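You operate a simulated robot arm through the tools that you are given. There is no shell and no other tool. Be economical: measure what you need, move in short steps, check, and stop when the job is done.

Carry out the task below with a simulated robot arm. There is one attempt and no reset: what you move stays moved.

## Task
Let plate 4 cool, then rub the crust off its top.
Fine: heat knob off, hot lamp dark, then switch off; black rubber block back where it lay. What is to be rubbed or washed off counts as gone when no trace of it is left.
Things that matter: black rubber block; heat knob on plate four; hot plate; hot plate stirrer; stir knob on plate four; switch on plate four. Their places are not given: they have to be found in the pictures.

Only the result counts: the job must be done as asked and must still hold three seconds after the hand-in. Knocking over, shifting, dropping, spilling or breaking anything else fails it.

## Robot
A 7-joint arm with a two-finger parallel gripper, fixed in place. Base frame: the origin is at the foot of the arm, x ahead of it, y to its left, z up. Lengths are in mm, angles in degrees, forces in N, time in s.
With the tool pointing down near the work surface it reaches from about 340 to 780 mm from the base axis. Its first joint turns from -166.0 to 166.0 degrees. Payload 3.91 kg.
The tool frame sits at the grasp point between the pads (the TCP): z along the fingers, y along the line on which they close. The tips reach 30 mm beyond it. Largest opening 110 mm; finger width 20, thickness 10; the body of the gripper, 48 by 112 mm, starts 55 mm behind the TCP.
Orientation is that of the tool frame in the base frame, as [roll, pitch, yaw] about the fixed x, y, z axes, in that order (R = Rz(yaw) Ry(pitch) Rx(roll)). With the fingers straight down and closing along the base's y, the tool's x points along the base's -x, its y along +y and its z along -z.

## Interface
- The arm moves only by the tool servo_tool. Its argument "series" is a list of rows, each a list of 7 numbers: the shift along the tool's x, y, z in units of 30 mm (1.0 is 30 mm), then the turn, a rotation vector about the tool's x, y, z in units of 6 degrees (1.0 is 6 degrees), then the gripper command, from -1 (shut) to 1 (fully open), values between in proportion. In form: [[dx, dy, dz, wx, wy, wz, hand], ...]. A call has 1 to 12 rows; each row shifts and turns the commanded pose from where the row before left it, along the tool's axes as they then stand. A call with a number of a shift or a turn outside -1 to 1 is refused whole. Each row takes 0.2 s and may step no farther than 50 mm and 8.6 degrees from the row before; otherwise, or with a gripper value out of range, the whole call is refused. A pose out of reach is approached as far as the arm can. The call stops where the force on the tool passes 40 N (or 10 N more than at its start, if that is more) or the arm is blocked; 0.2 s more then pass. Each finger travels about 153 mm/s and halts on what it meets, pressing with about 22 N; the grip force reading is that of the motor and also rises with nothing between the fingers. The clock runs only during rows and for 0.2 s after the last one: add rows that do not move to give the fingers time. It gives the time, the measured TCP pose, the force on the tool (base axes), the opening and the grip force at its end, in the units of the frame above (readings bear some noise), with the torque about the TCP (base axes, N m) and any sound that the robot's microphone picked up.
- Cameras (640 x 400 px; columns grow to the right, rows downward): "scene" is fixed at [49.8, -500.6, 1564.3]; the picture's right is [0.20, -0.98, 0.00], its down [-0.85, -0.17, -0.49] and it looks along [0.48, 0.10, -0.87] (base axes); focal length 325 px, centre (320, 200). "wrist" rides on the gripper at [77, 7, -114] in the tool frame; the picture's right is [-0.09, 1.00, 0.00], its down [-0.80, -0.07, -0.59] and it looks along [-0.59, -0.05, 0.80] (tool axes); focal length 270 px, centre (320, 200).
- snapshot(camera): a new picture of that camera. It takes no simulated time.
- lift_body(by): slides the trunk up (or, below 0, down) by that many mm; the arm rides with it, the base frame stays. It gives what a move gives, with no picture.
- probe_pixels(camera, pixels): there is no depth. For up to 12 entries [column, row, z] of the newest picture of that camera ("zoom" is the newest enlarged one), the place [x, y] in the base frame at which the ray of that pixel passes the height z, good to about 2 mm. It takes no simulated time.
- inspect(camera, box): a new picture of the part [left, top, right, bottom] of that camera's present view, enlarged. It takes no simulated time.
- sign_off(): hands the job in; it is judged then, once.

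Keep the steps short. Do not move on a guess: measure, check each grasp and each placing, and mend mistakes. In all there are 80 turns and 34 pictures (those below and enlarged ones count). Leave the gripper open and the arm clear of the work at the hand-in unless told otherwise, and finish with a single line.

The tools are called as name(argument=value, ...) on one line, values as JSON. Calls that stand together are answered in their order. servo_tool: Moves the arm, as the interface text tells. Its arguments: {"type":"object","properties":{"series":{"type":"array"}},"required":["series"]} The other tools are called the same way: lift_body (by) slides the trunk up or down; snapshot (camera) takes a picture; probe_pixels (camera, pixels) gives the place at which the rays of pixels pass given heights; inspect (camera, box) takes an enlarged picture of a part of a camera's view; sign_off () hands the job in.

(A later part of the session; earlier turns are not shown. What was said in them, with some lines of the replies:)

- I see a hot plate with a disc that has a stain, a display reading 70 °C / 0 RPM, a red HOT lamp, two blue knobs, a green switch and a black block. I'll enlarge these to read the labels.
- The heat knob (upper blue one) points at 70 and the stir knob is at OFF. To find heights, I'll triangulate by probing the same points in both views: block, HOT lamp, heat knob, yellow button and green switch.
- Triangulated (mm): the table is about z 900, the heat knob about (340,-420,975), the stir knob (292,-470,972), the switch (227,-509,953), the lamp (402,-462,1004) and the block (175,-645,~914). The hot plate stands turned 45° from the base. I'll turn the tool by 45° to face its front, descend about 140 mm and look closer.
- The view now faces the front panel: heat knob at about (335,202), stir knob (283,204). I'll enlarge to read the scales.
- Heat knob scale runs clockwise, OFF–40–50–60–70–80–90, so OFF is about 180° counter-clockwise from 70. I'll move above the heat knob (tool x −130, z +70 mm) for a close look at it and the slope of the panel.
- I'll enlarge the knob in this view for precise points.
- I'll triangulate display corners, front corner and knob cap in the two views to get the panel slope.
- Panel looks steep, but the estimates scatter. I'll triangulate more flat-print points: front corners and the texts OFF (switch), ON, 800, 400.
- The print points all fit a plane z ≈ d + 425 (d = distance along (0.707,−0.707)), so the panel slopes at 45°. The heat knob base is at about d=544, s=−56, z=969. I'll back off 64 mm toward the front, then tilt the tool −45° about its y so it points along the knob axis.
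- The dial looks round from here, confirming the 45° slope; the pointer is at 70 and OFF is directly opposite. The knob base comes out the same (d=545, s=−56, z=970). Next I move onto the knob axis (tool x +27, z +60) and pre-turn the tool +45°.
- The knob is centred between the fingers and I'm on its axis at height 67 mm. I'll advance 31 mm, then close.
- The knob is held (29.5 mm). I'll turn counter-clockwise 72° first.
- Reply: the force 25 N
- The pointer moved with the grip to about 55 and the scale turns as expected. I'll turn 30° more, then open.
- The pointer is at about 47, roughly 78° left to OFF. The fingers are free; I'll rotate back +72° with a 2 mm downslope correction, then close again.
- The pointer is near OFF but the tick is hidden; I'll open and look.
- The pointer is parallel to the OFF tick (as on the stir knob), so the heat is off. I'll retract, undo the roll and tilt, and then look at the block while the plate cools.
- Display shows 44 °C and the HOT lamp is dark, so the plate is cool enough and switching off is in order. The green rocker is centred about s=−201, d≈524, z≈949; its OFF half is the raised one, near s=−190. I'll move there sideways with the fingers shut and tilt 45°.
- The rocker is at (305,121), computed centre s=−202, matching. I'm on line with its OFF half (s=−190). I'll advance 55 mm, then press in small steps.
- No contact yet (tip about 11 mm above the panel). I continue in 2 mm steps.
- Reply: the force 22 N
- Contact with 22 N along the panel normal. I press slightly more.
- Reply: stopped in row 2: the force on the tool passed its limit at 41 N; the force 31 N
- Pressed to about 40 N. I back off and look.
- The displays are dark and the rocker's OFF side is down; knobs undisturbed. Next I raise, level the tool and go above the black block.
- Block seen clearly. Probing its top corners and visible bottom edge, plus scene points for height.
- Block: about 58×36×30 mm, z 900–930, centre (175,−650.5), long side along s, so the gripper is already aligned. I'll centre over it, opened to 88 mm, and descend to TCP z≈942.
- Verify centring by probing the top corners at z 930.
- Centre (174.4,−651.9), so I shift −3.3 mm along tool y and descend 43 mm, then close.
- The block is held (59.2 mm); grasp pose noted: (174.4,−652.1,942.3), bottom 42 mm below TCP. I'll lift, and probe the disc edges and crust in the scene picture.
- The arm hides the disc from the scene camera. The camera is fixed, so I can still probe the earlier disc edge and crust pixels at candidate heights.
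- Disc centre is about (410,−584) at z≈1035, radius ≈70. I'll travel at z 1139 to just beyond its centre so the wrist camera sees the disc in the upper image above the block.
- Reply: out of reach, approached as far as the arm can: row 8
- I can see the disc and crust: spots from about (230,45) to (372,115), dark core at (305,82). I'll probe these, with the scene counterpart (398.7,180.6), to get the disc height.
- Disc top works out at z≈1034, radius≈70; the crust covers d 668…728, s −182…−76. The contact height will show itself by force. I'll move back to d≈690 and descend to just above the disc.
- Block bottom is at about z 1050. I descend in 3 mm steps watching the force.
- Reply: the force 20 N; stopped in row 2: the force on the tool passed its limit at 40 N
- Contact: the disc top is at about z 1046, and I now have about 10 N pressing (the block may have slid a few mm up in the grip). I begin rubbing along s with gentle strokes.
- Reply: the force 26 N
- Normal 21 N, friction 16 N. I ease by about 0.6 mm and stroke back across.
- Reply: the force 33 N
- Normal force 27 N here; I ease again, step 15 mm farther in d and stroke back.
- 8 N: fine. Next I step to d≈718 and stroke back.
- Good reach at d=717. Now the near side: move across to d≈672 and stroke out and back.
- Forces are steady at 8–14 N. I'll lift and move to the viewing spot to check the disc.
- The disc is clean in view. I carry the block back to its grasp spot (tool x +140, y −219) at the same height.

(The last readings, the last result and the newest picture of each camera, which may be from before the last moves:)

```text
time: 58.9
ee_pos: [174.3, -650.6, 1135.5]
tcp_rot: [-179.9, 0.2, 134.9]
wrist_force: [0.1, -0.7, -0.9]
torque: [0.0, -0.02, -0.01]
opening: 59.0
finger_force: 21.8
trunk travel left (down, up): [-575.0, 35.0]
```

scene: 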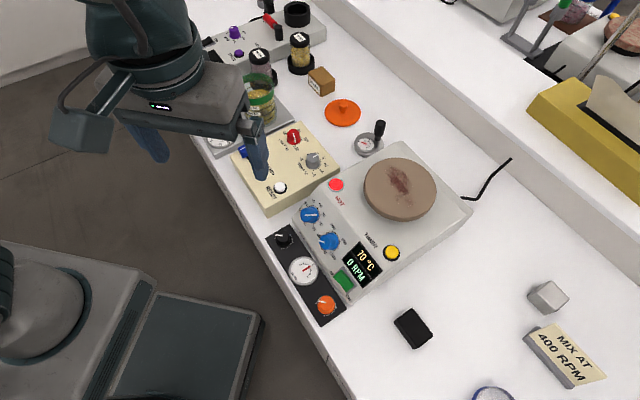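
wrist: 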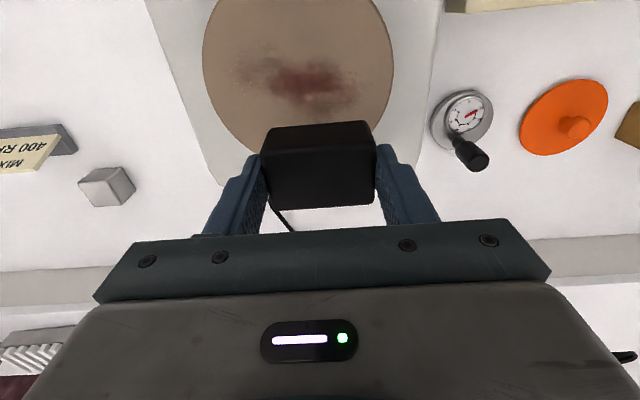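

1.5 mm off; I correct and descend to TCP z≈946.

servo_tool(series=[[-0.038, -0.033, 0.9, 0, 0, 0, -1], [0, 0, 0.9, 0, 0, 0, -1], [0, 0, 0.9, 0, 0, 0, -1], [0, 0, 0.9, 0, 0, 0, -1], [0, 0, 0.9, 0, 0, 0, -1], [0, 0, 0.9, 0, 0, 0, -1], [0, 0, 0.7, 0, 0, 0, -1], [0, 0, 0.2, 0, 0, 0, -1], [0, 0, 0, 0, 0, 0, -1]])

```text
time: 60.9
ee_pos: [174.8, -653.2, 947.6]
tcp_rot: [-179.9, 0.2, 134.9]
wrist_force: [-0.8, 0.7, -0.8]
torque: [-0.04, 0.0, 0.0]
opening: 59.3
finger_force: 21.9
trunk travel left (down, up): [-575.0, 35.0]
```

Nearly there, within about 1 mm. I lower in 2 mm steps until contact.

servo_tool(series=[[0, 0, 0.07, 0, 0, 0, -1], [0, 0, 0.07, 0, 0, 0, -1], [0, 0, 0.05, 0, 0, 0, -1]])

```text
time: 61.7
ee_pos: [173.8, -653.0, 941.8]
tcp_rot: [-180.0, 0.2, 134.9]
wrist_force: [-0.8, -0.8, -0.3]
torque: [-0.01, 0.0, 0.03]
opening: 59.2
finger_force: 22.0
trunk travel left (down, up): [-575.0, 35.0]
```

servo_tool(series=[[0, 0, 0.04, 0, 0, 0, -1], [0, 0, 0.04, 0, 0, 0, -1]])

```text
time: 62.3
ee_pos: [173.7, -653.5, 941.3]
tcp_rot: [-180.0, 0.3, 134.9]
wrist_force: [0.8, 0.6, 5.0]
torque: [0.13, -0.02, 0.04]
opening: 59.5
finger_force: 21.9
trunk travel left (down, up): [-575.0, 35.0]
```

Light contact with the table (5 N). I open gently and rise.

servo_tool(series=[[0, 0, 0, 0, 0, 0, 0.2], [0, 0, 0, 0, 0, 0, 0.6], [0, 0, 0, 0, 0, 0, 0.6], [0, 0, -0.5, 0, 0, 0, 0.6], [0, 0, -1, 0, 0, 0, 0.6], [0, 0, -1, 0, 0, 0, 0.6], [0, 0, -1, 0, 0, 0, 0.6], [0.8, 0, -0.76, 0, 0, 0, 0.6]])

inspect(camera="wrist", box=[200, 20, 440, 220])

```text
time: 64.1
ee_pos: [155.8, -634.3, 1066.6]
tcp_rot: [-179.9, 0.2, 134.9]
wrist_force: [-1.4, 0.8, 0.4]
torque: [-0.03, -0.01, 0.0]
opening: 87.8
finger_force: 0.0
trunk travel left (down, up): [-575.0, 35.0]
```

```text
2.00 times, centred on (320, 120) of wrist
```

zoom: 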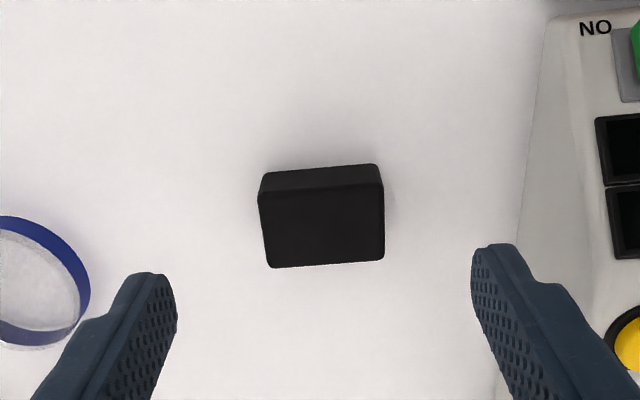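

The block stands flat. I'll check its position by probing, then move the arm away and view the whole scene.

probe_pixels(camera="zoom", pixels=[[259, 193, 930], [383, 184, 930], [384, 258, 930], [270, 267, 930]])

servo_tool(series=[[0.9, 0, -0.9, 0, 0, 0, 1], [0.9, 0, -0.9, 0, 0, 0, 1], [0.9, 0.5, -0.9, 0, 0, 0, 1], [0.9, 0.8, -0.9, 0, 0, 0, 1], [0.9, 0.9, -0.9, 0, 0, 0, 1], [0.9, 0.9, -0.9, 0, 0, 0, 1], [0.2, 0.9, -0.9, 0, 0, 0, 1], [0, 0.9, 0, 0, 0, 0, 1], [0, 0.9, 0, 0, 0, 0, 1]])

snapshot(camera="scene")

```text
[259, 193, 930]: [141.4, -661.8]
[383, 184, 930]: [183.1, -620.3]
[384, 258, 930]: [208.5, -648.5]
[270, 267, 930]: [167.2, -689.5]
```

```text
time: 66.1
ee_pos: [161.9, -392.3, 1254.9]
tcp_rot: [-179.9, 0.4, 134.9]
wrist_force: [-0.4, 0.7, 0.2]
torque: [0.02, 0.01, -0.03]
opening: 110.1
finger_force: 0.2
trunk travel left (down, up): [-575.0, 35.0]
```

```text
7 pictures are left
```

scene: 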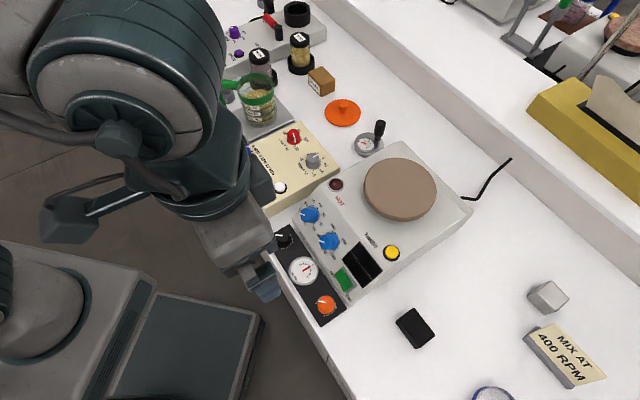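

The block is within about 3 mm of its old place. I enlarge the plate for a final check.

inspect(camera="scene", box=[280, 130, 480, 310])

```text
2.22 times, centred on (380, 220) of scene
```

zoom: 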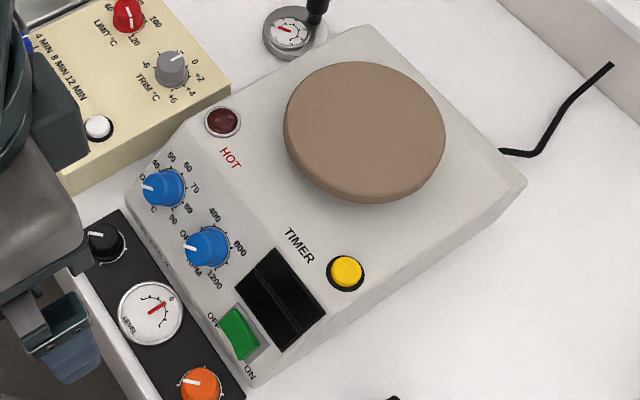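

The disc is clean all over, the lamp and displays are dark, both knobs point to OFF, and the rocker's OFF side is down. The gripper is open and the arm is clear, so I hand in.

sign_off()

```text
The job is handed in.
```

Plate 4's heat knob is off, the hot lamp went dark (44 °C) before I switched it off, the crust is rubbed off with no trace visible, and the rubber block is back within about 4 mm of where it lay.
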